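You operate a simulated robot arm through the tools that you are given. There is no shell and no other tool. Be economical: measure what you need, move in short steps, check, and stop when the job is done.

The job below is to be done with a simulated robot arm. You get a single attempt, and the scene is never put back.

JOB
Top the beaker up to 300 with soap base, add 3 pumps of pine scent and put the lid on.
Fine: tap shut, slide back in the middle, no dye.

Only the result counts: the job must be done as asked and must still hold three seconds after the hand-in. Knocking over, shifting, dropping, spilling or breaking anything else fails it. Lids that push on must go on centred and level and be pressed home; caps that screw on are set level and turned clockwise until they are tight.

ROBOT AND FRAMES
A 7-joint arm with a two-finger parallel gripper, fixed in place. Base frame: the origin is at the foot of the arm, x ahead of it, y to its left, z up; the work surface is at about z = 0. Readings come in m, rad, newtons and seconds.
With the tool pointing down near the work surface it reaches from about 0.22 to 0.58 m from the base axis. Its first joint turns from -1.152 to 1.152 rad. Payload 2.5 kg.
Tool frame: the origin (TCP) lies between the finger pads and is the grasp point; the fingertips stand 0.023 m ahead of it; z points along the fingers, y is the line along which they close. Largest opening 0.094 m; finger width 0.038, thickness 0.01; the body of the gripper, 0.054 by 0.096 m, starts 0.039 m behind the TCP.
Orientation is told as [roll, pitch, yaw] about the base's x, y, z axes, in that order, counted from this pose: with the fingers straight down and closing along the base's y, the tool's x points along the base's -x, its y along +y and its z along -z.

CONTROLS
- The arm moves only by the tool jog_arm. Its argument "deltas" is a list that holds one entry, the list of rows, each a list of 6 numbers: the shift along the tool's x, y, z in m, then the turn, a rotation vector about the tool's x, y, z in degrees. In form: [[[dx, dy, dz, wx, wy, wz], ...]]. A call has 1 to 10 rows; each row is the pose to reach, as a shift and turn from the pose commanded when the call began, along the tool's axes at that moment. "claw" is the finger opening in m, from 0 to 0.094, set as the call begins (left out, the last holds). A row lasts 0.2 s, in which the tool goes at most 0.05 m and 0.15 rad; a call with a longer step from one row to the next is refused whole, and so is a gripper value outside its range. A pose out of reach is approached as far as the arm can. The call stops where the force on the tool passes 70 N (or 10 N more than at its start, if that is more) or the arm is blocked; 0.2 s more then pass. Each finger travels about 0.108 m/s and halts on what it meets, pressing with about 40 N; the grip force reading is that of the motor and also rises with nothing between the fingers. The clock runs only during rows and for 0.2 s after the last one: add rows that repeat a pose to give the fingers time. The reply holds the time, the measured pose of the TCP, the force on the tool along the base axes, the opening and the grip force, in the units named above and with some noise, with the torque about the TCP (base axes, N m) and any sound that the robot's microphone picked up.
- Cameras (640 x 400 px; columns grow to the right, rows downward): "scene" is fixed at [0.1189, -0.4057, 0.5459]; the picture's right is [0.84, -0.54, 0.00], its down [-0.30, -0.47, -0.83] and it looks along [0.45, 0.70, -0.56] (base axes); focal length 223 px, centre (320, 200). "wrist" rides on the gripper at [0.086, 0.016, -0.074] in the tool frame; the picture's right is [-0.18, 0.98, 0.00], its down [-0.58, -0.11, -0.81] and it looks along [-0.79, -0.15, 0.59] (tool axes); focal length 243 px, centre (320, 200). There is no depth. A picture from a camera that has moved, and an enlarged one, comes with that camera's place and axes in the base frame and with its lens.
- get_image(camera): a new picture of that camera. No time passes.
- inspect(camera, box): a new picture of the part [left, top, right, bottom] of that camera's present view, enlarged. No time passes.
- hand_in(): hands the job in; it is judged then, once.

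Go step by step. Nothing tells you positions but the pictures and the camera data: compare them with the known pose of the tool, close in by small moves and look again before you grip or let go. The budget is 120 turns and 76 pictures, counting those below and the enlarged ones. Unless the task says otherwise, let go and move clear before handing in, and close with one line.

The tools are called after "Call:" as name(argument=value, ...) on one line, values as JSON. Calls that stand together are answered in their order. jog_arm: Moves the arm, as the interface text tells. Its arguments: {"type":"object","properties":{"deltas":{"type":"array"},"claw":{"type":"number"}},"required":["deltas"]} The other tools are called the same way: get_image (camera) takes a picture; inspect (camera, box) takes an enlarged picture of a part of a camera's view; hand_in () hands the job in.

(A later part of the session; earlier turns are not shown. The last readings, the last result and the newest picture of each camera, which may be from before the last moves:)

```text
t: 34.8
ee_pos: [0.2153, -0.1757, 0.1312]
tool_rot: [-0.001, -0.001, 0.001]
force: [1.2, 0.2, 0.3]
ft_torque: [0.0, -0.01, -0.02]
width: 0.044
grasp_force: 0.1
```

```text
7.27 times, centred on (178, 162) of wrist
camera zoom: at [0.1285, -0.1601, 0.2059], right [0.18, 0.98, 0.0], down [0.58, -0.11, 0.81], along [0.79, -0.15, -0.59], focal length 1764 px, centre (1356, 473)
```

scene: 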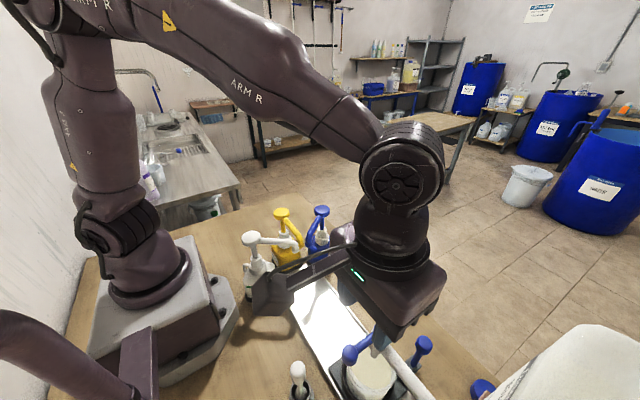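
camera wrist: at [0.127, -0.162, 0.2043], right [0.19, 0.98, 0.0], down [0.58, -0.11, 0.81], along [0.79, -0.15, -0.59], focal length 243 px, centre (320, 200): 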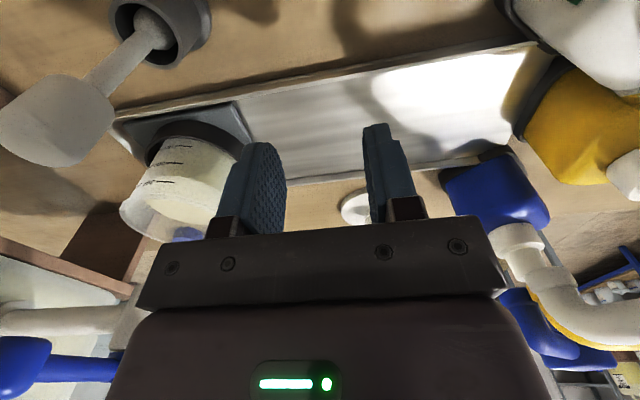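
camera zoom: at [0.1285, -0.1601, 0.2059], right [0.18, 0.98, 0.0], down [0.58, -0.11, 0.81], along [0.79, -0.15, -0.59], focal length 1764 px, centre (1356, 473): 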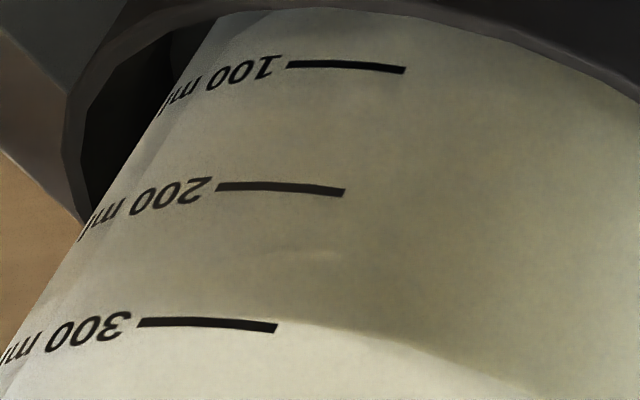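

The apparent level is at the 300 line, but at this angle the wall thickness makes it read slightly high. I'll lower the camera further to reduce that parallax.

Call:
jog_arm(deltas=[[[0, 0, 0.02, 0, 0, 0], [0, 0, 0.04, 0, 0, 0], [0, 0, 0.05, 0, 0, 0]]])

Call:
inspect(camera="wrist", box=[80, 130, 240, 270])

```text
t: 35.6
ee_pos: [0.2138, -0.1759, 0.0799]
tool_rot: [0.0, -0.001, -0.001]
force: [-0.1, -0.7, 1.1]
ft_torque: [0.01, -0.03, 0.01]
width: 0.044
grasp_force: 0.2
```

```text
2.86 times, centred on (160, 200) of wrist
camera zoom: at [0.1268, -0.1608, 0.1554], right [0.19, 0.98, 0.0], down [0.58, -0.11, 0.81], along [0.79, -0.15, -0.59], focal length 693 px, centre (777, 200)
```

zoom: 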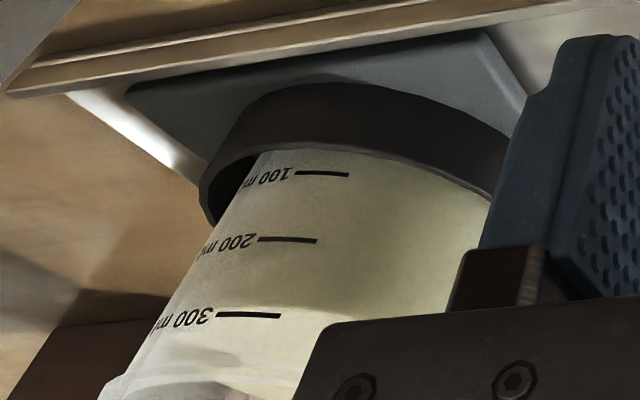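

Call:
inspect(camera="wrist", box=[110, 210, 190, 270])

```text
6.67 times, centred on (150, 240) of wrist
camera zoom: at [0.1268, -0.1608, 0.1554], right [0.19, 0.98, 0.0], down [0.58, -0.11, 0.81], along [0.79, -0.15, -0.59], focal length 1618 px, centre (1453, -67)
```

zoom: 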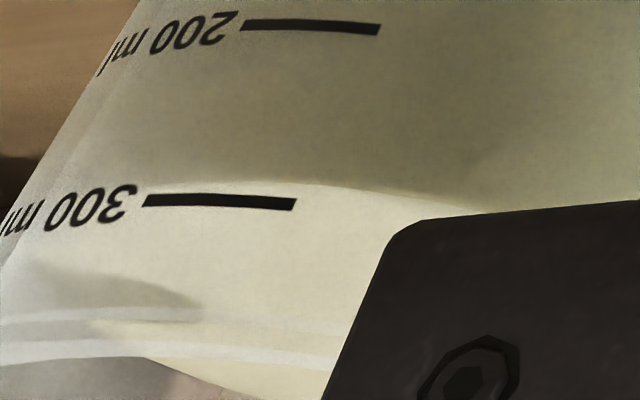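

The reading is about 285 with some parallax left. I'll tilt the tool so the camera sits lower and looks almost horizontally at the 300 line.

Call:
jog_arm(deltas=[[[-0.006, 0, 0, 0, -6.5, 0], [-0.012, 0, 0, 0, -13, 0], [-0.018, 0, 0, 0, -19.5, 0], [-0.023, 0, 0, 0, -26, 0]]])

Call:
get_image(camera="wrist")

```text
t: 36.6
ee_pos: [0.2353, -0.1768, 0.0827]
tool_rot: [0.002, -0.455, -0.001]
force: [0.1, 0.7, 0.1]
ft_torque: [0.01, 0.01, -0.03]
width: 0.0442
grasp_force: 0.1
```

```text
31 pictures are left
camera wrist: at [0.1265, -0.1609, 0.1113], right [0.17, 0.98, 0.08], down [0.17, -0.11, 0.98], along [0.97, -0.15, -0.18], focal length 243 px, centre (320, 200)
```

wrist: 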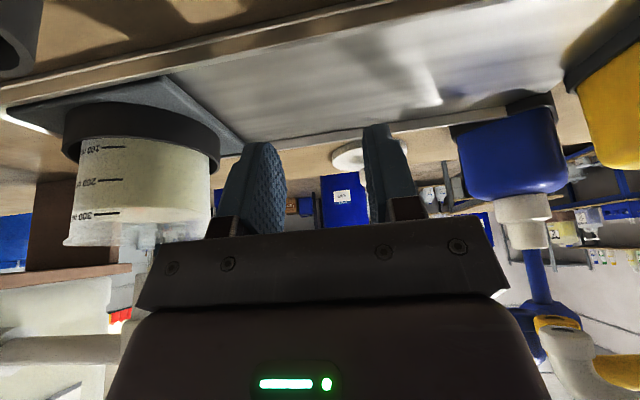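

Call:
inspect(camera="wrist", box=[60, 160, 150, 250])

```text
4.44 times, centred on (105, 205) of wrist
camera zoom: at [0.1265, -0.1609, 0.1113], right [0.17, 0.98, 0.08], down [0.17, -0.11, 0.98], along [0.97, -0.15, -0.18], focal length 1078 px, centre (1276, 178)
```

zoom: 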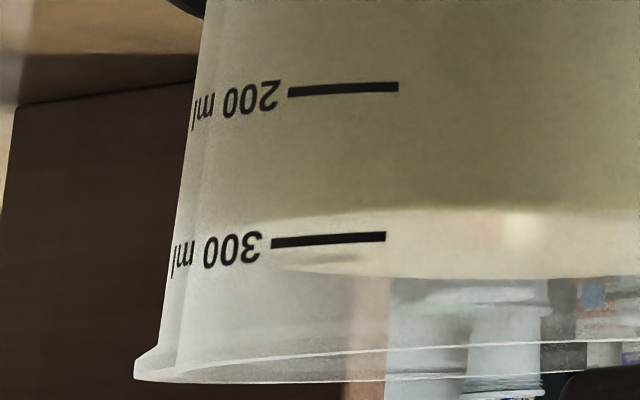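

At a near-horizontal view the level is clearly about 279, so about 21 ml is missing. I'll untilt and return to the lever.

Call:
jog_arm(deltas=[[[0.005, 0, -0.0025, 0, 6.5, 0], [0.01, 0, -0.005, 0, 13, 0], [0.0155, 0, -0.0075, 0, 19.5, 0], [0.0207, 0, -0.0101, 0, 26, 0]]])

Call:
jog_arm(deltas=[[[0, 0, -0.045, 0, 0, 0], [0, 0, -0.09, 0, 0, 0], [0, 0, -0.135, 0, 0, 0], [0, -0.003, -0.18, 0, 0, 0], [-0.006, -0.048, -0.18, 0, 0, 0], [-0.015, -0.093, -0.18, 0, 0, 0], [-0.02, -0.138, -0.18, 0, 0, 0], [-0.02, -0.138, -0.15, 0, 0, 0], [-0.02, -0.138, -0.12, 0, 0, 0]]])

```text
t: 37.6
ee_pos: [0.2125, -0.1775, 0.0828]
tool_rot: [0.0, 0.002, -0.002]
force: [-0.2, 0.2, 0.4]
ft_torque: [-0.01, 0.04, 0.0]
width: 0.0441
grasp_force: 0.0
```

```text
t: 39.6
ee_pos: [0.2334, -0.3152, 0.2017]
tool_rot: [0.001, -0.001, -0.003]
force: [-0.4, -0.1, -1.1]
ft_torque: [0.01, 0.0, -0.01]
width: 0.0442
grasp_force: 0.1
```

The tool is back at the lever with the fingers around it. I'll grip, pour about 21 ml, shut the tap, release and return to the viewing pose.

Call:
jog_arm(claw=0.0, deltas=[[[0, 0, 0, 0, 0, 0], [0, 0, 0, 0, 0, 0]]])

Call:
jog_arm(deltas=[[[-0.0005, 0.0072, 0, 0, 0, 8], [-0.002, 0.0143, 0, 0, 0, 16], [-0.0045, 0.0211, 0, 0, 0, 24], [-0.0079, 0.0276, 0, 0, 0, 32], [-0.0079, 0.0276, 0, 0, 0, 32], [-0.0079, 0.0276, 0, 0, 0, 32], [-0.0079, 0.0276, 0, 0, 0, 32], [-0.0079, 0.0276, 0, 0, 0, 32], [-0.0079, 0.0276, 0, 0, 0, 32], [-0.0079, 0.0276, 0, 0, 0, 32]]])

Call:
jog_arm(deltas=[[[-0.0005, -0.0072, 0, 0, 0, -8], [-0.002, -0.0143, 0, 0, 0, -16], [-0.0045, -0.0211, 0, 0, 0, -24], [-0.0079, -0.0276, 0, 0, 0, -32], [-0.0079, -0.0276, 0, 0, 0, -32]]])

Call:
jog_arm(claw=0.044, deltas=[[[0, 0, 0, 0, 0, 0], [0, 0, 0, 0, 0, 0], [0, 0, -0.03, 0, 0, 0], [0, 0, -0.06, 0, 0, 0], [0.005, 0.045, -0.06, 0, 0, 0], [0.014, 0.09, -0.06, 0, 0, 0], [0.02, 0.135, -0.06, 0, 0, 0], [0.02, 0.138, -0.015, 0, 0, 0], [0.02, 0.138, 0.03, 0, 0, 0], [0.02, 0.138, 0.07, 0, 0, 0]]])

Call:
jog_arm(deltas=[[[0, 0, 0.025, 0, 0, 0], [0, 0, 0.05, 0, 0, 0], [-0.006, 0, 0.05, 0, -6.5, 0], [-0.012, 0, 0.05, 0, -13, 0], [-0.018, 0, 0.05, 0, -19.5, 0], [-0.023, 0, 0.05, 0, -26, 0]]])

Call:
inspect(camera="wrist", box=[60, 160, 150, 250])

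```text
t: 40.2
ee_pos: [0.2335, -0.3147, 0.2012]
tool_rot: [0.0, -0.001, -0.002]
force: [0.6, -2.4, -3.6]
ft_torque: [0.02, -0.11, -0.07]
width: 0.021
grasp_force: 44.5
```

```text
t: 42.4
ee_pos: [0.2414, -0.2867, 0.2018]
tool_rot: [0.0, 0.002, -0.56]
force: [13.3, -5.0, -30.8]
ft_torque: [-0.16, -0.17, 0.14]
width: 0.0211
grasp_force: 45.3
```

```text
t: 43.6
ee_pos: [0.2318, -0.3142, 0.2023]
tool_rot: [0.004, 0.001, 0.001]
force: [6.6, -0.8, -17.0]
ft_torque: [-0.01, -0.19, 0.04]
width: 0.0213
grasp_force: 45.5
```

```text
t: 45.8
ee_pos: [0.2125, -0.1786, 0.1316]
tool_rot: [0.0, -0.001, -0.002]
force: [-0.1, -0.6, 0.4]
ft_torque: [0.03, 0.0, -0.04]
width: 0.044
grasp_force: 0.1
```

```text
t: 47.2
ee_pos: [0.2367, -0.1763, 0.0827]
tool_rot: [0.001, -0.457, -0.001]
force: [-0.3, 0.7, 0.7]
ft_torque: [0.02, 0.0, 0.03]
width: 0.0437
grasp_force: 0.1
```

```text
4.44 times, centred on (105, 205) of wrist
camera zoom: at [0.1259, -0.1609, 0.1113], right [0.17, 0.98, 0.08], down [0.17, -0.11, 0.98], along [0.97, -0.15, -0.18], focal length 1078 px, centre (1276, 178)
```

zoom: 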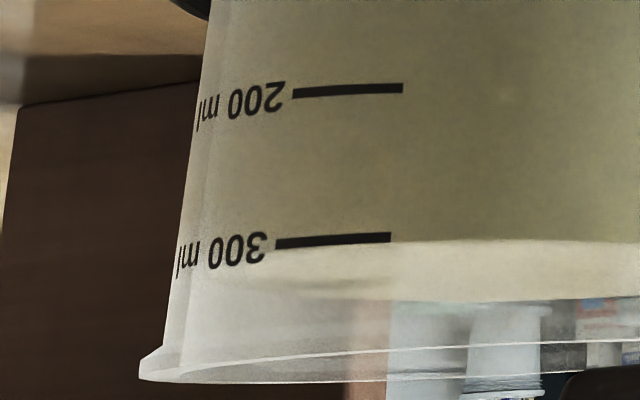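

The surface now sits at the 300 line, about 298–300. I'll untilt, rise, turn the tool to yaw -150 so the camera stays clear of the tap and blue pump, and go above the knob.

Call:
jog_arm(deltas=[[[0.005, 0, -0.0025, 0, 6.5, 0], [0.01, 0, -0.005, 0, 13, 0], [0.0155, 0, -0.0075, 0, 19.5, 0], [0.0207, 0, -0.0101, 0, 26, 0]]])

Call:
jog_arm(deltas=[[[0, 0, -0.045, 0, 0, 0], [0, 0, -0.09, 0, 0, 0], [0, 0, -0.135, 0, 0, 0], [0, 0, -0.18, 0, 0, 0], [0, 0, -0.21, 0, 0, 0]]])

Call:
jog_arm(deltas=[[[-0.0164, -0.0173, 0, 0, 0, 8.5], [-0.0327, -0.0345, 0, 0, 0, 17], [-0.049, -0.0518, 0, 0, 0, 25.5], [-0.0654, -0.069, 0, 0, 0, 34], [-0.0818, -0.0863, 0, 0, 0, 42.5], [-0.098, -0.1035, 0, 0, 0, 51], [-0.1145, -0.1208, 0, 0, 0, 59.5], [-0.131, -0.138, 0, 0, 0, 68], [-0.147, -0.1553, 0, 0, 0, 76.5], [-0.1635, -0.1725, 0, 0, 0, 85]]])

Call:
jog_arm(deltas=[[[0, 0, 0, 0, 0, 8], [0, 0, 0, 0, 0, 16], [0, 0, 0, 0, 0, 24], [0, 0, 0, 0, 0, 32], [0, 0, 0, 0, 0, 40], [0, 0, 0, 0, 0, 48], [0, 0, 0, 0, 0, 56], [0, 0, 0, 0, 0, 65]]])

Call:
get_image(camera="wrist")

Call:
get_image(camera="scene")

```text
t: 48.2
ee_pos: [0.2132, -0.1768, 0.0819]
tool_rot: [-0.001, 0.0, -0.002]
force: [0.5, 0.6, -0.2]
ft_torque: [-0.02, 0.0, 0.03]
width: 0.0442
grasp_force: 0.1
```

```text
t: 49.4
ee_pos: [0.213, -0.1769, 0.2931]
tool_rot: [0.002, 0.001, -0.002]
force: [0.4, -0.5, 0.0]
ft_torque: [0.03, -0.01, -0.04]
width: 0.0438
grasp_force: 0.0
```

```text
t: 51.6
ee_pos: [0.3768, -0.35, 0.2925]
tool_rot: [0.0, -0.001, -1.486]
force: [-0.6, 0.0, -0.3]
ft_torque: [0.0, -0.02, 0.0]
width: 0.0439
grasp_force: 0.0
```

```text
refused: row 8 steps farther than a row can; nothing moved
```

```text
28 pictures are left
camera wrist: at [0.3856, -0.2631, 0.3661], right [0.99, -0.1, 0.0], down [-0.06, -0.59, 0.81], along [-0.08, -0.8, -0.59], focal length 243 px, centre (320, 200)
```

wrist: 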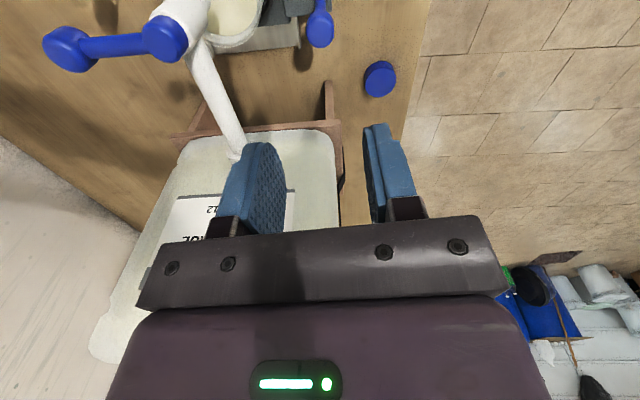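

```text
27 pictures are left
```

scene: 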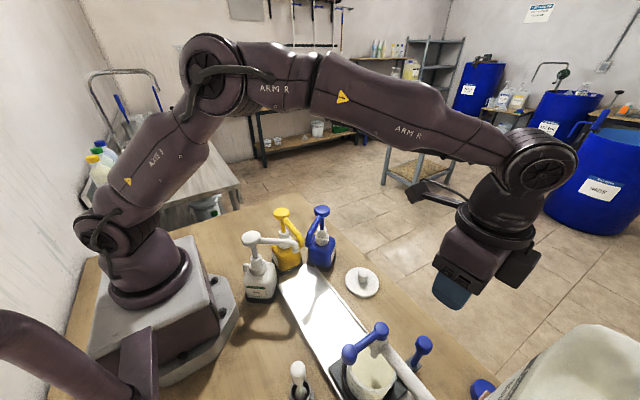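

The knob is confirmed at (0.377,-0.350). I'll finish the rotation and descend onto it.

Call:
jog_arm(deltas=[[[0, 0, 0, 0, 0, 8], [0, 0, 0, 0, 0, 16], [0, 0, 0, 0, 0, 24], [0, 0, 0, 0, 0, 32], [0, 0, 0, 0, 0, 40], [0, 0, 0, 0, 0, 48], [0, 0, 0, 0, 0, 56], [0, 0, 0, 0, 0, 64]]])

Call:
jog_arm(deltas=[[[0, 0, 0.045, 0, 0, 0], [0, 0, 0.09, 0, 0, 0], [0, 0, 0.125, 0, 0, 0]]])

Call:
get_image(camera="wrist")

```text
t: 53.4
ee_pos: [0.3761, -0.3503, 0.2923]
tool_rot: [0.0, 0.001, -2.605]
force: [0.8, -0.3, -0.4]
ft_torque: [0.02, 0.0, -0.01]
width: 0.0441
grasp_force: 0.0
```

```text
t: 54.2
ee_pos: [0.3787, -0.3492, 0.1668]
tool_rot: [0.0, -0.001, -2.602]
force: [-0.4, 0.2, 0.3]
ft_torque: [-0.01, -0.03, 0.0]
width: 0.044
grasp_force: 0.0
```

```text
26 pictures are left
camera wrist: at [0.46, -0.3195, 0.2412], right [0.35, -0.94, 0.0], down [-0.55, -0.21, 0.81], along [-0.76, -0.28, -0.59], focal length 243 px, centre (320, 200)
```

wrist: 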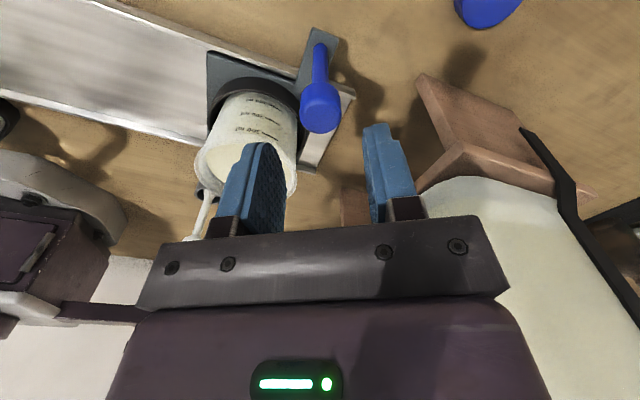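

The knob is centred. I'll descend the rest and close.

Call:
jog_arm(deltas=[[[0, 0, 0.022, 0, 0, 0], [0, 0, 0.044, 0, 0, 0], [0, 0, 0.066, 0, 0, 0]]])

Call:
jog_arm(claw=0.0, deltas=[[[0, 0, 0, 0, 0, 0], [0, 0, 0, 0, 0, 0]]])

```text
t: 55.0
ee_pos: [0.3776, -0.3501, 0.1009]
tool_rot: [0.0, -0.001, -2.603]
force: [0.6, -0.7, -0.1]
ft_torque: [0.07, 0.01, 0.0]
width: 0.0441
grasp_force: 0.1
```

```text
t: 55.6
ee_pos: [0.3788, -0.3499, 0.1003]
tool_rot: [-0.001, 0.0, -2.603]
force: [0.8, -0.3, -3.2]
ft_torque: [-0.11, -0.33, -0.06]
width: 0.0256
grasp_force: 44.7
```

Gripped. I'll slide the carriage along +y gently toward the pump end.

Call:
jog_arm(deltas=[[[0.00513, -0.00858, 0, 0, 0, 0], [0.0103, -0.0172, 0, 0, 0, 0], [0.0154, -0.0257, 0, 0, 0, 0], [0.0205, -0.0343, 0, 0, 0, 0], [0.0257, -0.0429, 0, 0, 0, 0], [0.0308, -0.0515, 0, 0, 0, 0], [0.0359, -0.06, 0, 0, 0, 0], [0.041, -0.0686, 0, 0, 0, 0], [0.0462, -0.0772, 0, 0, 0, 0], [0.0513, -0.0858, 0, 0, 0, 0]]])

Call:
jog_arm(deltas=[[[0.00513, -0.00858, 0, 0, 0, 0], [0.0103, -0.0172, 0, 0, 0, 0], [0.0154, -0.0257, 0, 0, 0, 0], [0.0205, -0.0343, 0, 0, 0, 0], [0.0257, -0.0429, 0, 0, 0, 0], [0.0308, -0.0515, 0, 0, 0, 0], [0.0359, -0.06, 0, 0, 0, 0], [0.041, -0.0686, 0, 0, 0, 0], [0.0462, -0.0772, 0, 0, 0, 0], [0.0513, -0.0858, 0, 0, 0, 0]]])

Call:
get_image(camera="wrist")

Call:
inspect(camera="scene", box=[240, 190, 420, 330])

```text
t: 57.8
ee_pos: [0.3787, -0.2485, 0.101]
tool_rot: [0.0, 0.004, -2.598]
force: [33.0, 0.1, -20.4]
ft_torque: [0.51, 0.55, 0.03]
width: 0.0258
grasp_force: 44.8
```

```text
t: 60.0
ee_pos: [0.3779, -0.1492, 0.1011]
tool_rot: [0.004, 0.004, -2.6]
force: [34.6, -0.2, -28.9]
ft_torque: [1.36, 0.1, 0.54]
width: 0.0256
grasp_force: 45.0
```

```text
25 pictures are left
camera wrist: at [0.4604, -0.1192, 0.1759], right [0.35, -0.94, 0.0], down [-0.56, -0.21, 0.8], along [-0.75, -0.28, -0.59], focal length 243 px, centre (320, 200)
```

wrist: 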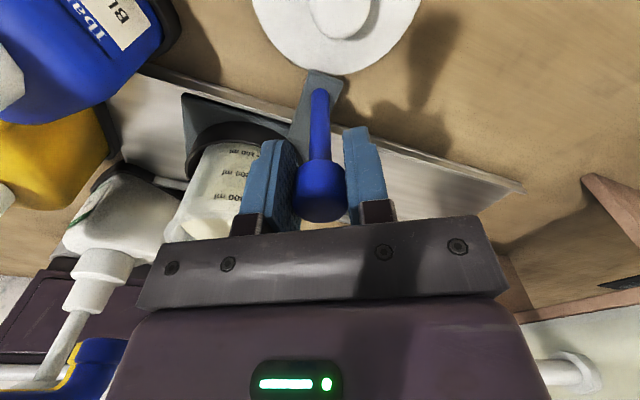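

```text
2.86 times, centred on (330, 260) of scene
camera zoom: at [0.119, -0.4058, 0.5458], right [0.84, -0.54, 0.0], down [-0.3, -0.47, -0.83], along [0.45, 0.7, -0.56], focal length 637 px, centre (291, 29)
```

zoom: 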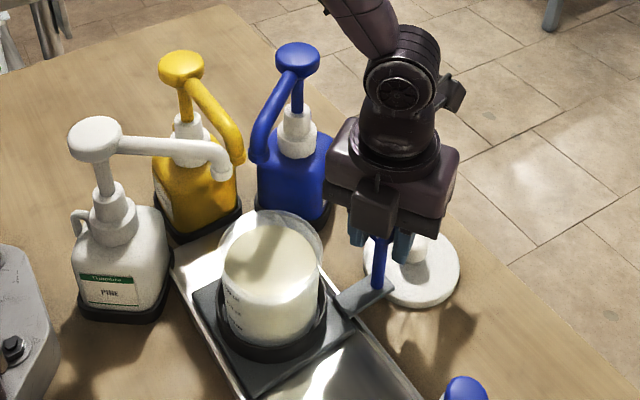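

The carriage is nearing the pump end with clear space to the blue bottle. I'll continue in small steps until the stop at y≈-0.107.

Call:
jog_arm(deltas=[[[0.0041, -0.0069, 0, 0, 0, 0], [0.0082, -0.0137, 0, 0, 0, 0], [0.0123, -0.0206, 0, 0, 0, 0], [0.0164, -0.0275, 0, 0, 0, 0], [0.0205, -0.0343, 0, 0, 0, 0]]])

Call:
get_image(camera="wrist")

Call:
inspect(camera="scene", box=[240, 190, 420, 330])

```text
t: 61.1
ee_pos: [0.3789, -0.12, 0.1002]
tool_rot: [0.013, 0.005, -2.6]
force: [4.3, -3.0, -5.8]
ft_torque: [0.23, 0.64, 0.03]
width: 0.0261
grasp_force: 44.9
stopped in row 5: the force on the tool passed its limit at 74 N (the readings are from after the stop); the commanded pose is now the measured one
```

```text
23 pictures are left
camera wrist: at [0.46, -0.0887, 0.1762], right [0.35, -0.94, 0.01], down [-0.56, -0.2, 0.8], along [-0.75, -0.29, -0.6], focal length 243 px, centre (320, 200)
```

wrist: 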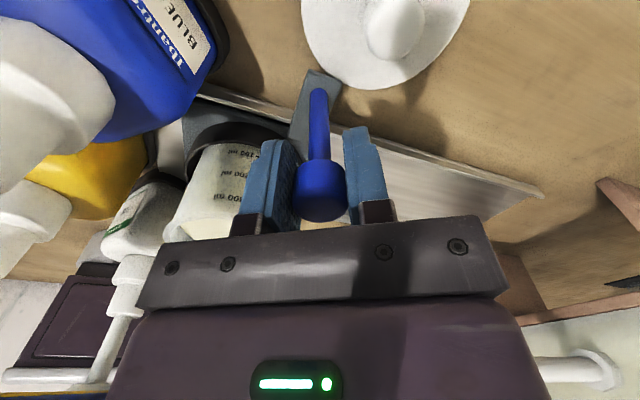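

```text
2.86 times, centred on (330, 260) of scene
camera zoom: at [0.1189, -0.4058, 0.5459], right [0.84, -0.54, 0.0], down [-0.3, -0.47, -0.83], along [0.45, 0.7, -0.56], focal length 637 px, centre (291, 29)
```

zoom: 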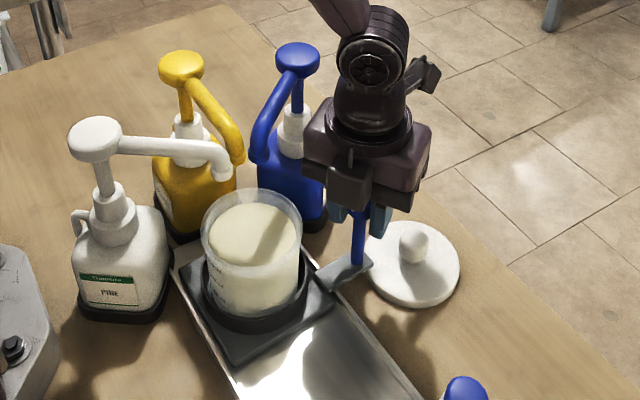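

The carriage is at the pump-end stop (knob y≈-0.119), so the middle is y≈-0.235, matching the start position. I'll release, rise straight up and turn back toward yaw 0.

Call:
jog_arm(claw=0.044, deltas=[[[0, 0, 0, 0, 0, 0], [0, 0, 0, 0, 0, 0], [0, 0, -0.04, 0, 0, 0], [0, 0, -0.085, 0, 0, 0], [0, 0, -0.13, 0, 0, 0], [0, 0, -0.175, 0, 0, 0], [0, 0, -0.22, 0, 0, 0]]])

Call:
jog_arm(claw=0.0, deltas=[[[0, 0, 0, 0, 0, -8], [0, 0, 0, 0, 0, -16], [0, 0, 0, 0, 0, -24], [0, 0, 0, 0, 0, -32], [0, 0, 0, 0, 0, -40], [0, 0, 0, 0, 0, -48], [0, 0, 0, 0, 0, -56], [0, 0, 0, 0, 0, -64], [0, 0, 0, 0, 0, -72], [0, 0, 0, 0, 0, -80]]])

Call:
jog_arm(deltas=[[[0, 0, 0, 0, 0, -8], [0, 0, 0, 0, 0, -16], [0, 0, 0, 0, 0, -24], [0, 0, 0, 0, 0, -32], [0, 0, 0, 0, 0, -40], [0, 0, 0, 0, 0, -48], [0, 0, 0, 0, 0, -56], [0, 0, 0, 0, 0, -63], [0, 0, 0, 0, 0, -69]]])

Call:
get_image(camera="wrist")

```text
t: 62.7
ee_pos: [0.3763, -0.1186, 0.3226]
tool_rot: [0.01, 0.003, -2.602]
force: [-0.8, -0.1, -0.2]
ft_torque: [0.02, 0.01, -0.04]
width: 0.044
grasp_force: 0.1
```

```text
t: 64.9
ee_pos: [0.3759, -0.1169, 0.3215]
tool_rot: [0.006, -0.009, -1.203]
force: [0.2, -0.7, -0.6]
ft_torque: [0.04, -0.01, 0.0]
width: 0.0
grasp_force: 39.8
```

```text
t: 66.9
ee_pos: [0.3764, -0.1176, 0.3217]
tool_rot: [-0.009, -0.009, 0.002]
force: [0.4, 0.1, 0.0]
ft_torque: [0.02, 0.06, 0.01]
width: 0.0001
grasp_force: 40.7
```

```text
21 pictures are left
camera wrist: at [0.289, -0.1017, 0.3949], right [0.18, 0.98, -0.01], down [0.57, -0.1, 0.81], along [0.8, -0.15, -0.58], focal length 243 px, centre (320, 200)
```

wrist: 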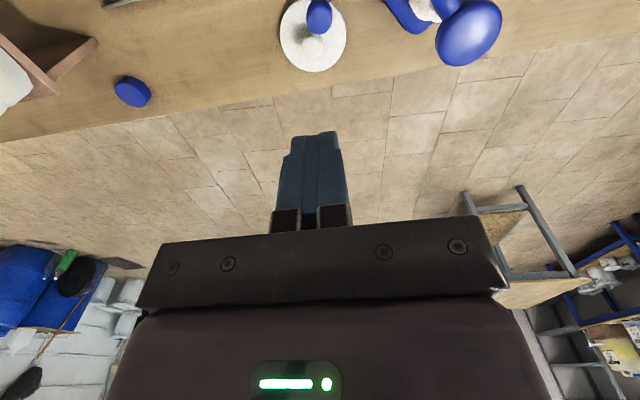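

Next I'll move above the pine bottle with the tool tilted 25°, since it stands close to the base, and locate its pump head.

Call:
jog_arm(deltas=[[[0.034, 0.0195, 0.005, 0, 6, 0], [0.068, 0.039, 0.01, 0, 12, 0], [0.102, 0.0585, 0.015, 0, 18, 0], [0.136, 0.078, 0.02, 0, 25, 0]]])

Call:
get_image(camera="wrist")

```text
t: 67.9
ee_pos: [0.2406, -0.0397, 0.2982]
tool_rot: [-0.011, 0.43, -0.002]
force: [-0.2, 0.3, -0.5]
ft_torque: [0.02, 0.04, 0.0]
width: 0.0
grasp_force: 40.3
```

```text
20 pictures are left
camera wrist: at [0.193, -0.0231, 0.4021], right [0.17, 0.98, -0.09], down [0.86, -0.1, 0.49], along [0.47, -0.16, -0.87], focal length 243 px, centre (320, 200)
```

wrist: 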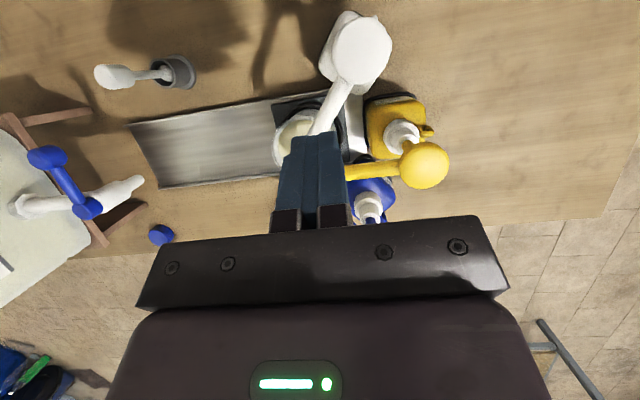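

The pine head is at about (0.187,-0.011), with its top near z≈0.20. I'll move the closed fingertips to just above it.

Call:
jog_arm(deltas=[[[0.0219, 0.0096, 0.0, 0, 0, 0], [0.0219, 0.0287, 0.03, 0, 0, 0], [0.0219, 0.0287, 0.0783, 0, 0, 0]]])

Call:
get_image(camera="wrist")

Call:
inspect(camera="scene", box=[200, 180, 360, 310])

```text
t: 68.7
ee_pos: [0.1873, -0.0111, 0.2369]
tool_rot: [-0.008, 0.426, -0.008]
force: [1.0, 0.2, 0.8]
ft_torque: [0.01, -0.01, 0.02]
width: 0.0001
grasp_force: 39.9
```

```text
19 pictures are left
camera wrist: at [0.1399, 0.0052, 0.3402], right [0.17, 0.98, -0.08], down [0.86, -0.11, 0.49], along [0.48, -0.16, -0.86], focal length 243 px, centre (320, 200)
```

wrist: 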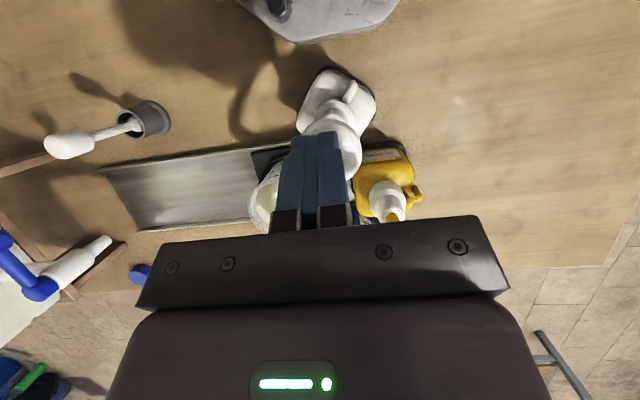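

```text
3.08 times, centred on (280, 245) of scene
camera zoom: at [0.1189, -0.4057, 0.5459], right [0.84, -0.54, 0.0], down [-0.3, -0.47, -0.83], along [0.45, 0.7, -0.56], focal length 686 px, centre (443, 62)
```

zoom: 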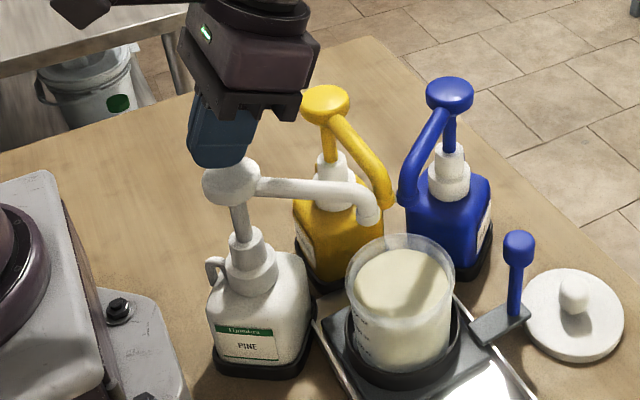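

The fingertips are centred over the pine head and clear of the yellow one. I'll press straight down slowly and watch the force.

Call:
jog_arm(deltas=[[[-0.0017, 0, 0.0036, 0, 0, 0], [-0.0033, 0, 0.0073, 0, 0, 0], [-0.005, 0, 0.0109, 0, 0, 0], [-0.0066, 0, 0.0146, 0, 0, 0]]])

Call:
inspect(camera="scene", box=[200, 180, 360, 310])

```text
t: 69.7
ee_pos: [0.1873, -0.0129, 0.2209]
tool_rot: [-0.007, 0.426, -0.004]
force: [-0.4, 0.6, 2.8]
ft_torque: [0.02, -0.02, 0.04]
width: 0.0
grasp_force: 40.0
```

```text
3.08 times, centred on (280, 245) of scene
camera zoom: at [0.1189, -0.4057, 0.5459], right [0.84, -0.54, 0.0], down [-0.3, -0.47, -0.83], along [0.45, 0.7, -0.56], focal length 686 px, centre (443, 62)
```

zoom: 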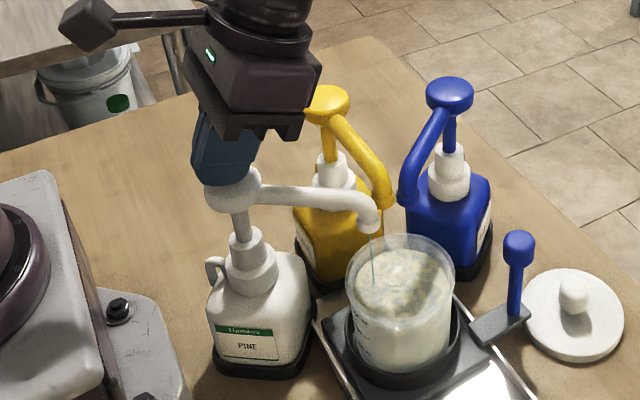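

The pump is already dispensing into the beaker, so I'll finish this stroke down to its stop.

Call:
jog_arm(deltas=[[[-0.0017, 0, 0.0036, 0, 0, 0], [-0.0033, 0, 0.0073, 0, 0, 0], [-0.005, 0, 0.0109, 0, 0, 0], [-0.0066, 0, 0.0146, 0, 0, 0], [-0.0083, 0, 0.0182, 0, 0, 0]]])

Call:
inspect(camera="scene", box=[200, 180, 360, 310])

```text
t: 70.9
ee_pos: [0.1887, -0.0126, 0.2008]
tool_rot: [-0.008, 0.428, -0.006]
force: [-2.1, -1.6, 6.3]
ft_torque: [-0.03, 0.0, 0.01]
width: 0.0
grasp_force: 40.1
```

```text
3.08 times, centred on (280, 245) of scene
camera zoom: at [0.1189, -0.4057, 0.5459], right [0.84, -0.54, 0.0], down [-0.3, -0.47, -0.83], along [0.45, 0.7, -0.56], focal length 686 px, centre (443, 62)
```

zoom: 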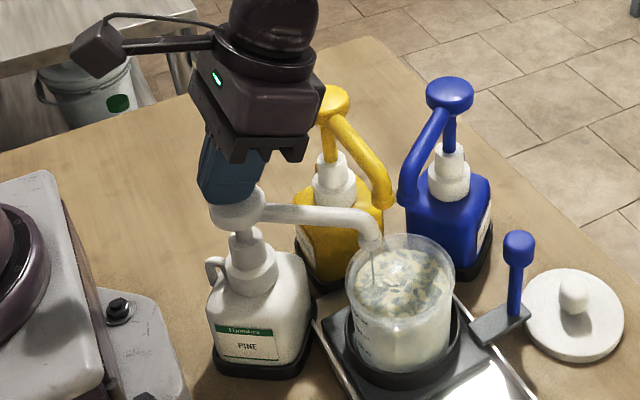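

The stem is nearly down but there is no hard stop yet. I'll continue in fine steps.

Call:
jog_arm(deltas=[[[-0.0012, 0, 0.0027, 0, 0, 0], [-0.0025, 0, 0.0055, 0, 0, 0], [-0.0037, 0, 0.0082, 0, 0, 0], [-0.005, 0, 0.0109, 0, 0, 0]]])

Call:
inspect(camera="scene", box=[200, 180, 360, 310])

```text
t: 71.9
ee_pos: [0.1873, -0.0121, 0.1891]
tool_rot: [-0.009, 0.426, -0.003]
force: [3.0, 1.4, 8.3]
ft_torque: [0.08, -0.15, -0.01]
width: 0.0002
grasp_force: 39.8
```

```text
3.08 times, centred on (280, 245) of scene
camera zoom: at [0.1189, -0.4057, 0.5459], right [0.84, -0.54, 0.0], down [-0.3, -0.47, -0.83], along [0.45, 0.7, -0.56], focal length 686 px, centre (443, 62)
```

zoom: 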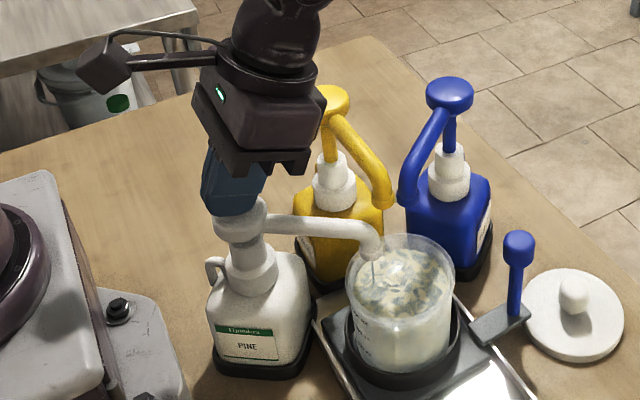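

Nearly bottomed. A few more millimetres in small steps should find the stop.

Call:
jog_arm(deltas=[[[-0.0008, 0, 0.0018, 0, 0, 0], [-0.0017, 0, 0.0036, 0, 0, 0], [-0.0017, 0, 0.0036, 0, 0, 0]]])

```text
t: 72.7
ee_pos: [0.1885, -0.0119, 0.1858]
tool_rot: [-0.008, 0.429, -0.003]
force: [-2.7, 2.1, 48.3]
ft_torque: [0.09, -0.26, 0.06]
width: 0.0
grasp_force: 40.2
```

Bottomed out (48 N) at z≈0.186, so pump one is complete. I'll lift fully off so the head can return, and check.

Call:
jog_arm(deltas=[[[0.0074, 0, -0.0164, 0, 0, 0], [0.0149, 0, -0.0328, 0, 0, 0], [0.0223, 0, -0.0492, 0, 0, 0], [0.0223, 0, -0.0492, 0, 0, 0], [0.0223, 0, -0.0492, 0, 0, 0]]])

Call:
inspect(camera="scene", box=[200, 180, 360, 310])

```text
t: 73.9
ee_pos: [0.189, -0.0118, 0.239]
tool_rot: [-0.01, 0.428, -0.002]
force: [0.2, 0.4, 0.4]
ft_torque: [0.04, -0.03, 0.03]
width: 0.0
grasp_force: 40.5
```

```text
3.08 times, centred on (280, 245) of scene
camera zoom: at [0.1189, -0.4057, 0.5459], right [0.84, -0.54, 0.0], down [-0.3, -0.47, -0.83], along [0.45, 0.7, -0.56], focal length 686 px, centre (443, 62)
```

zoom: 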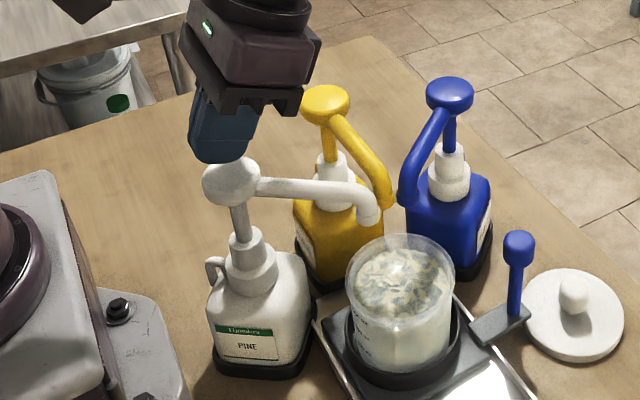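

The head is fully back up. Now pumps two and three, each with a full stroke down and a full return.

Call:
jog_arm(deltas=[[[-0.0028, 0, 0.0061, 0, 0, 0], [-0.0055, 0, 0.0122, 0, 0, 0], [-0.0083, 0, 0.0183, 0, 0, 0], [-0.0111, 0, 0.0244, 0, 0, 0], [-0.0138, 0, 0.0304, 0, 0, 0], [-0.0166, 0, 0.0365, 0, 0, 0], [-0.0193, 0, 0.0426, 0, 0, 0], [-0.0221, 0, 0.0487, 0, 0, 0], [-0.0221, 0, 0.0487, 0, 0, 0]]])

Call:
jog_arm(deltas=[[[0.0074, 0, -0.0164, 0, 0, 0], [0.0149, 0, -0.0328, 0, 0, 0], [0.0221, 0, -0.0487, 0, 0, 0], [0.0221, 0, -0.0487, 0, 0, 0], [0.0221, 0, -0.0487, 0, 0, 0]]])

```text
t: 75.9
ee_pos: [0.1891, -0.0123, 0.1853]
tool_rot: [-0.01, 0.427, -0.002]
force: [-3.1, 4.5, 44.4]
ft_torque: [0.07, -0.27, 0.04]
width: 0.0
grasp_force: 40.2
```

```text
t: 77.1
ee_pos: [0.1879, -0.0123, 0.239]
tool_rot: [-0.01, 0.428, -0.003]
force: [0.3, -0.5, -0.4]
ft_torque: [-0.01, -0.01, 0.01]
width: 0.0
grasp_force: 40.2
```

Pump two bottomed out and was released. Now pump three.

Call:
jog_arm(deltas=[[[-0.0028, 0, 0.0061, 0, 0, 0], [-0.0055, 0, 0.0122, 0, 0, 0], [-0.0083, 0, 0.0183, 0, 0, 0], [-0.0111, 0, 0.0244, 0, 0, 0], [-0.0138, 0, 0.0304, 0, 0, 0], [-0.0166, 0, 0.0365, 0, 0, 0], [-0.0193, 0, 0.0426, 0, 0, 0], [-0.0221, 0, 0.0487, 0, 0, 0], [-0.0221, 0, 0.0487, 0, 0, 0]]])

Call:
jog_arm(deltas=[[[0.0074, 0, -0.0164, 0, 0, 0], [0.0149, 0, -0.0328, 0, 0, 0], [0.0221, 0, -0.0487, 0, 0, 0], [0.0221, 0, -0.0487, 0, 0, 0], [0.0221, 0, -0.0487, 0, 0, 0]]])

Call:
inspect(camera="scene", box=[200, 180, 360, 310])

```text
t: 79.1
ee_pos: [0.1886, -0.0122, 0.1868]
tool_rot: [-0.009, 0.427, -0.004]
force: [2.6, 6.8, 39.7]
ft_torque: [0.17, -0.4, 0.08]
width: 0.0
grasp_force: 40.3
```

```text
t: 80.3
ee_pos: [0.1875, -0.0125, 0.2403]
tool_rot: [-0.007, 0.427, -0.004]
force: [-0.2, -0.5, -0.9]
ft_torque: [-0.03, 0.04, 0.01]
width: 0.0
grasp_force: 40.5
```

```text
3.08 times, centred on (280, 245) of scene
camera zoom: at [0.1189, -0.4057, 0.5459], right [0.84, -0.54, 0.0], down [-0.3, -0.47, -0.83], along [0.45, 0.7, -0.56], focal length 686 px, centre (443, 62)
```

zoom: 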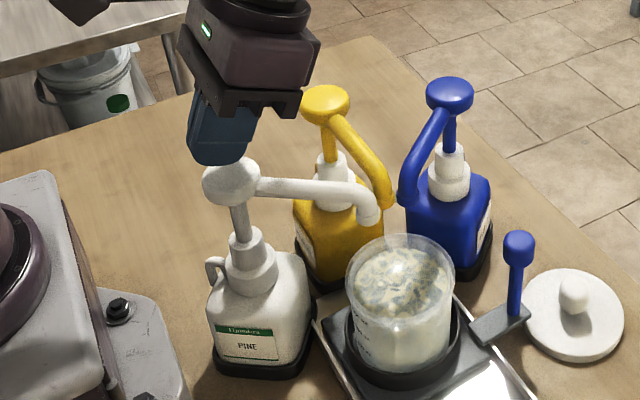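

Three full pumps are done and the head is back up. I'll lift clear, untilt and head back above the carriage knob.

Call:
jog_arm(deltas=[[[0.0165, 0, -0.0365, 0, 0, 0], [0.033, 0, -0.073, 0, 0, 0], [0.0044, -0.0175, -0.086, 0, -4, 0], [-0.0242, -0.035, -0.099, 0, -8, 0], [-0.0528, -0.0525, -0.112, 0, -12, 0], [-0.0815, -0.07, -0.125, 0, -16, 0], [-0.11, -0.0875, -0.138, 0, -20, 0], [-0.1387, -0.105, -0.151, 0, -24.5, 0]]])

Call:
jog_arm(claw=0.044, deltas=[[[0, 0, 0, 0, 0, 8], [0, 0, 0, 0, 0, 16], [0, 0, 0, 0, 0, 24], [0, 0, 0, 0, 0, 32], [0, 0, 0, 0, 0, 40], [0, 0, 0, 0, 0, 48], [0, 0, 0, 0, 0, 56], [0, 0, 0, 0, 0, 64], [0, 0, 0, 0, 0, 72], [0, 0, 0, 0, 0, 80]]])

Call:
jog_arm(deltas=[[[0, 0, 0, 0, 0, 8], [0, 0, 0, 0, 0, 16], [0, 0, 0, 0, 0, 24], [0, 0, 0, 0, 0, 32], [0, 0, 0, 0, 0, 40], [0, 0, 0, 0, 0, 48], [0, 0, 0, 0, 0, 56], [0, 0, 0, 0, 0, 63], [0, 0, 0, 0, 0, 69]]])

```text
t: 82.1
ee_pos: [0.376, -0.1172, 0.3211]
tool_rot: [-0.008, -0.002, -0.001]
force: [0.7, 0.2, 0.5]
ft_torque: [0.0, 0.01, 0.05]
width: 0.0
grasp_force: 40.6
```

```text
t: 84.3
ee_pos: [0.3767, -0.1158, 0.3194]
tool_rot: [-0.001, -0.009, -1.399]
force: [-0.7, 0.5, 0.3]
ft_torque: [0.0, -0.02, -0.03]
width: 0.0439
grasp_force: 0.1
```

```text
t: 86.3
ee_pos: [0.3767, -0.1151, 0.3204]
tool_rot: [0.005, -0.001, -2.604]
force: [-0.2, 0.2, -0.4]
ft_torque: [-0.02, 0.02, 0.03]
width: 0.044
grasp_force: 0.1
```

I'm above the knob, so I'll descend with a tiny correction and grip it.

Call:
jog_arm(deltas=[[[0, 0.0034, 0.045, 0, 0, 0], [0, 0.0034, 0.09, 0, 0, 0], [0, 0.0034, 0.135, 0, 0, 0], [0, 0.0034, 0.18, 0, 0, 0], [0, 0.0034, 0.22, 0, 0, 0]]])

Call:
jog_arm(claw=0.0, deltas=[[[0, 0, 0, 0, 0, 0], [0, 0, 0, 0, 0, 0]]])

```text
t: 87.5
ee_pos: [0.3774, -0.1215, 0.098]
tool_rot: [0.007, -0.003, -2.603]
force: [-0.8, 0.6, 0.5]
ft_torque: [-0.01, 0.0, -0.02]
width: 0.0442
grasp_force: 0.2
```

```text
t: 88.1
ee_pos: [0.3777, -0.1229, 0.0979]
tool_rot: [0.006, -0.005, -2.599]
force: [-3.7, -0.3, -6.6]
ft_torque: [0.81, -0.6, 0.12]
width: 0.0256
grasp_force: 44.8
```

Gripped. I'll slide back to the middle at y≈-0.2355.

Call:
jog_arm(deltas=[[[-0.0058, 0.0097, 0, 0, 0, 0], [-0.0116, 0.0194, 0, 0, 0, 0], [-0.0174, 0.0291, 0, 0, 0, 0], [-0.0232, 0.0388, 0, 0, 0, 0], [-0.029, 0.0485, 0, 0, 0, 0], [-0.0348, 0.0582, 0, 0, 0, 0], [-0.0406, 0.0679, 0, 0, 0, 0], [-0.0464, 0.0776, 0, 0, 0, 0], [-0.0522, 0.0873, 0, 0, 0, 0], [-0.058, 0.097, 0, 0, 0, 0]]])

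Call:
get_image(camera="wrist")

```text
t: 90.3
ee_pos: [0.3758, -0.2346, 0.0985]
tool_rot: [0.001, -0.008, -2.606]
force: [-8.8, 0.1, -29.3]
ft_torque: [0.25, -0.05, -0.08]
width: 0.0257
grasp_force: 44.7
```

```text
12 pictures are left
camera wrist: at [0.4597, -0.204, 0.1728], right [0.35, -0.94, 0.0], down [-0.55, -0.2, 0.81], along [-0.76, -0.28, -0.59], focal length 243 px, centre (320, 200)
```

wrist: 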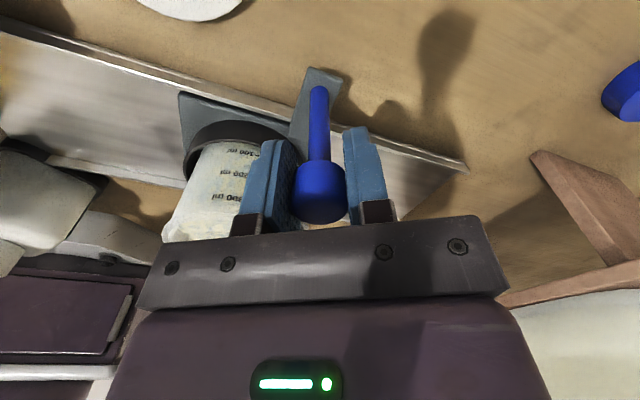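

The carriage is in the middle. I'll release, rise and turn back to yaw 0 for the lid.

Call:
jog_arm(claw=0.044, deltas=[[[0, 0, 0, 0, 0, 0], [0, 0, 0, 0, 0, 0], [0, 0, -0.04, 0, 0, 0], [0, 0, -0.085, 0, 0, 0], [0, 0, -0.13, 0, 0, 0], [0, 0, -0.17, 0, 0, 0]]])

Call:
jog_arm(deltas=[[[0, 0, 0, 0, 0, -8], [0, 0, 0, 0, 0, -16], [0, 0, 0, 0, 0, -24], [0, 0, 0, 0, 0, -32], [0, 0, 0, 0, 0, -40], [0, 0, 0, 0, 0, -48], [0, 0, 0, 0, 0, -56], [0, 0, 0, 0, 0, -64], [0, 0, 0, 0, 0, -72], [0, 0, 0, 0, 0, -80]]])

Call:
jog_arm(deltas=[[[0, 0, 0, 0, 0, -8], [0, 0, 0, 0, 0, -16], [0, 0, 0, 0, 0, -24], [0, 0, 0, 0, 0, -32], [0, 0, 0, 0, 0, -40], [0, 0, 0, 0, 0, -48], [0, 0, 0, 0, 0, -56], [0, 0, 0, 0, 0, -63], [0, 0, 0, 0, 0, -69.3]]])

```text
t: 91.7
ee_pos: [0.3781, -0.2315, 0.2702]
tool_rot: [0.006, -0.003, -2.601]
force: [0.0, 0.1, 0.1]
ft_torque: [-0.01, -0.01, 0.0]
width: 0.0441
grasp_force: 0.1
```

```text
t: 93.9
ee_pos: [0.3785, -0.231, 0.2693]
tool_rot: [-0.002, -0.009, -1.201]
force: [-0.4, 0.0, -0.5]
ft_torque: [-0.03, 0.0, 0.02]
width: 0.0441
grasp_force: 0.0
```

```text
t: 95.9
ee_pos: [0.379, -0.2329, 0.2705]
tool_rot: [-0.008, 0.001, 0.007]
force: [0.1, -0.1, 0.1]
ft_torque: [-0.02, 0.0, -0.02]
width: 0.0439
grasp_force: 0.1
```

Now I'll level the tool, move beside the lid and look at it.

Call:
jog_arm(deltas=[[[0, 0.044, 0, -0.46, 0, 0.4], [0, 0.088, 0.02, -0.46, 0, 0.4], [0, 0.088, 0.02, -0.46, 0, 0.4]]])

Call:
inspect(camera="wrist", box=[200, 0, 440, 150])

```text
t: 96.7
ee_pos: [0.3795, -0.1466, 0.2481]
tool_rot: [0.0, -0.001, -0.001]
force: [0.4, -0.4, 0.1]
ft_torque: [0.01, -0.02, 0.01]
width: 0.0441
grasp_force: 0.0
```

```text
2.67 times, centred on (320, 75) of wrist
camera zoom: at [0.293, -0.1293, 0.3229], right [0.19, 0.98, 0.0], down [0.58, -0.11, 0.81], along [0.79, -0.15, -0.59], focal length 647 px, centre (320, 533)
```

zoom: 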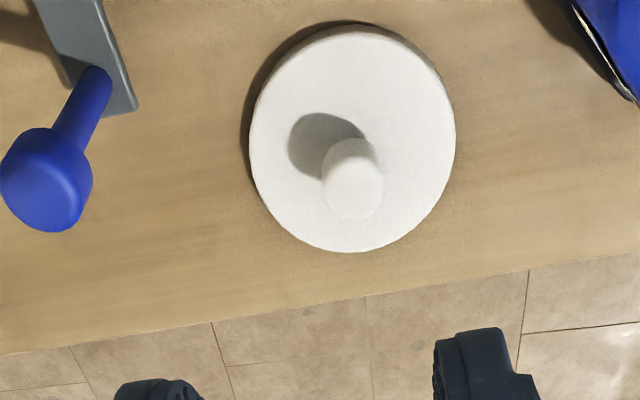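

The lid disc is about 0.089 m wide, centred near (0.419,-0.139), with its knob top at z≈0.06. I'll go above it and check the alignment lower down.

Call:
jog_arm(deltas=[[[-0.0395, 0.0073, 0.02, 0, 0, 0], [-0.0395, 0.0073, 0.065, 0, 0, 0], [-0.0395, 0.0073, 0.11, 0, 0, 0], [-0.0395, 0.0073, 0.143, 0, 0, 0]]])

Call:
get_image(camera="wrist")

```text
t: 97.7
ee_pos: [0.4182, -0.139, 0.1046]
tool_rot: [0.001, 0.001, -0.002]
force: [0.4, -0.5, 0.5]
ft_torque: [0.0, -0.04, 0.01]
width: 0.0441
grasp_force: 0.0
```

```text
10 pictures are left
camera wrist: at [0.332, -0.122, 0.1798], right [0.19, 0.98, 0.0], down [0.58, -0.11, 0.81], along [0.79, -0.15, -0.59], focal length 243 px, centre (320, 200)
```

wrist: 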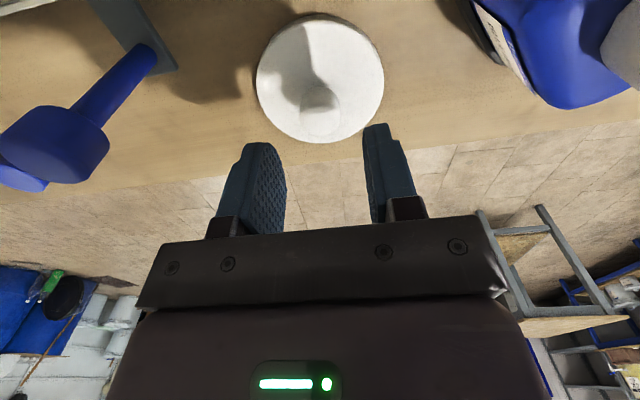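

Aligned to within about 2 mm. I'll descend and grip the lid knob.

Call:
jog_arm(deltas=[[[0.001, 0.001, 0.02, 0, 0, 0], [0.001, 0.001, 0.04, 0, 0, 0], [0.001, 0.001, 0.0566, 0, 0, 0]]])

Call:
jog_arm(claw=0.0, deltas=[[[0, 0, 0, 0, 0, 0], [0, 0, 0, 0, 0, 0]]])

Call:
get_image(camera="wrist")

```text
t: 98.5
ee_pos: [0.4173, -0.1361, 0.0481]
tool_rot: [0.0, -0.002, -0.002]
force: [-0.4, -0.7, 0.4]
ft_torque: [0.05, -0.02, 0.0]
width: 0.0442
grasp_force: 0.0
```

```text
t: 99.1
ee_pos: [0.4183, -0.1367, 0.0485]
tool_rot: [0.0, 0.0, -0.002]
force: [0.5, 0.2, -0.5]
ft_torque: [0.0, -0.02, 0.01]
width: 0.0243
grasp_force: 39.7
```

```text
9 pictures are left
camera wrist: at [0.331, -0.1199, 0.1233], right [0.19, 0.98, 0.0], down [0.58, -0.11, 0.81], along [0.79, -0.15, -0.59], focal length 243 px, centre (320, 200)
```

wrist: 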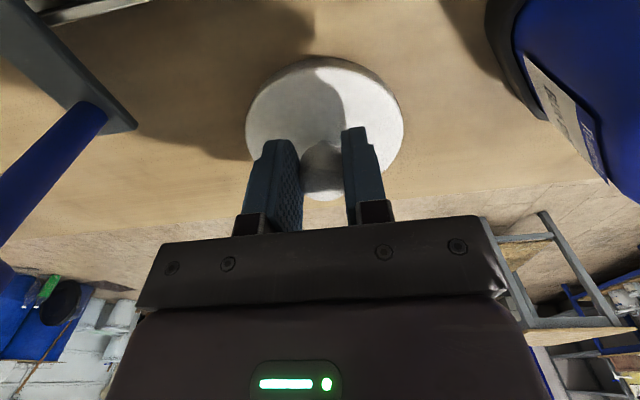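

The lid is gripped. I'll lift it high and carry it to a spot where the wrist camera can see both the beaker rim and the held lid.

Call:
jog_arm(deltas=[[[0, 0, -0.03, 0, 0, 0], [0, 0, -0.07, 0, 0, 0], [0, 0, -0.11, 0, 0, 0], [0, 0, -0.15, 0, 0, 0], [0, 0, -0.19, 0, 0, 0], [0, 0, -0.23, 0, 0, 0], [0, 0, -0.26, 0, 0, 0], [0, 0, -0.29, 0, 0, 0]]])

Call:
jog_arm(deltas=[[[0.03, 0.012, 0, 0, 0, 0], [0.06, 0.024, 0, 0, 0, 0], [0.09, 0.036, 0, 0, 0, 0], [0.12, 0.048, 0, 0, 0, 0], [0.15, 0.058, 0, 0, 0, 0], [0.168, 0.067, 0, 0, 0, 0]]])

Call:
get_image(camera="wrist")

```text
t: 100.9
ee_pos: [0.4176, -0.1355, 0.3412]
tool_rot: [0.001, 0.001, -0.002]
force: [-0.7, -0.2, -0.2]
ft_torque: [0.0, -0.01, -0.01]
width: 0.0241
grasp_force: 40.6
```

```text
t: 102.3
ee_pos: [0.2486, -0.0708, 0.3403]
tool_rot: [-0.001, -0.001, 0.0]
force: [0.3, -0.2, 0.2]
ft_torque: [0.0, -0.02, -0.01]
width: 0.024
grasp_force: 39.6
```

```text
8 pictures are left
camera wrist: at [0.1621, -0.0545, 0.4147], right [0.19, 0.98, 0.0], down [0.58, -0.11, 0.81], along [0.79, -0.15, -0.59], focal length 243 px, centre (320, 200)
```

wrist: 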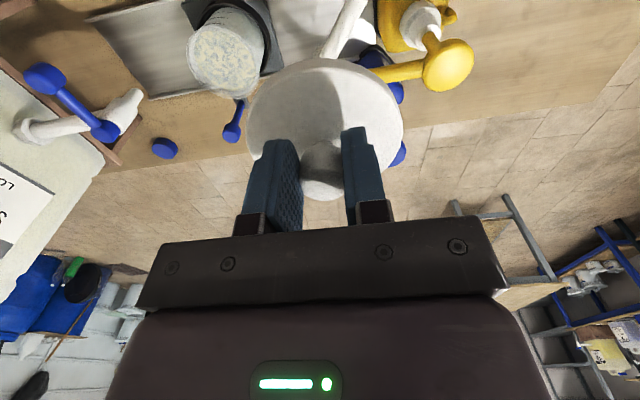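

Call:
inspect(camera="wrist", box=[170, 0, 290, 110])

```text
3.64 times, centred on (230, 55) of wrist
camera zoom: at [0.1621, -0.0545, 0.4147], right [0.19, 0.98, 0.0], down [0.58, -0.11, 0.81], along [0.79, -0.15, -0.59], focal length 882 px, centre (647, 727)
```

zoom: 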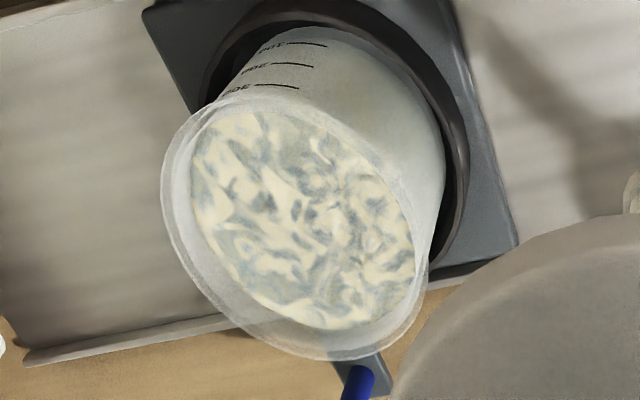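

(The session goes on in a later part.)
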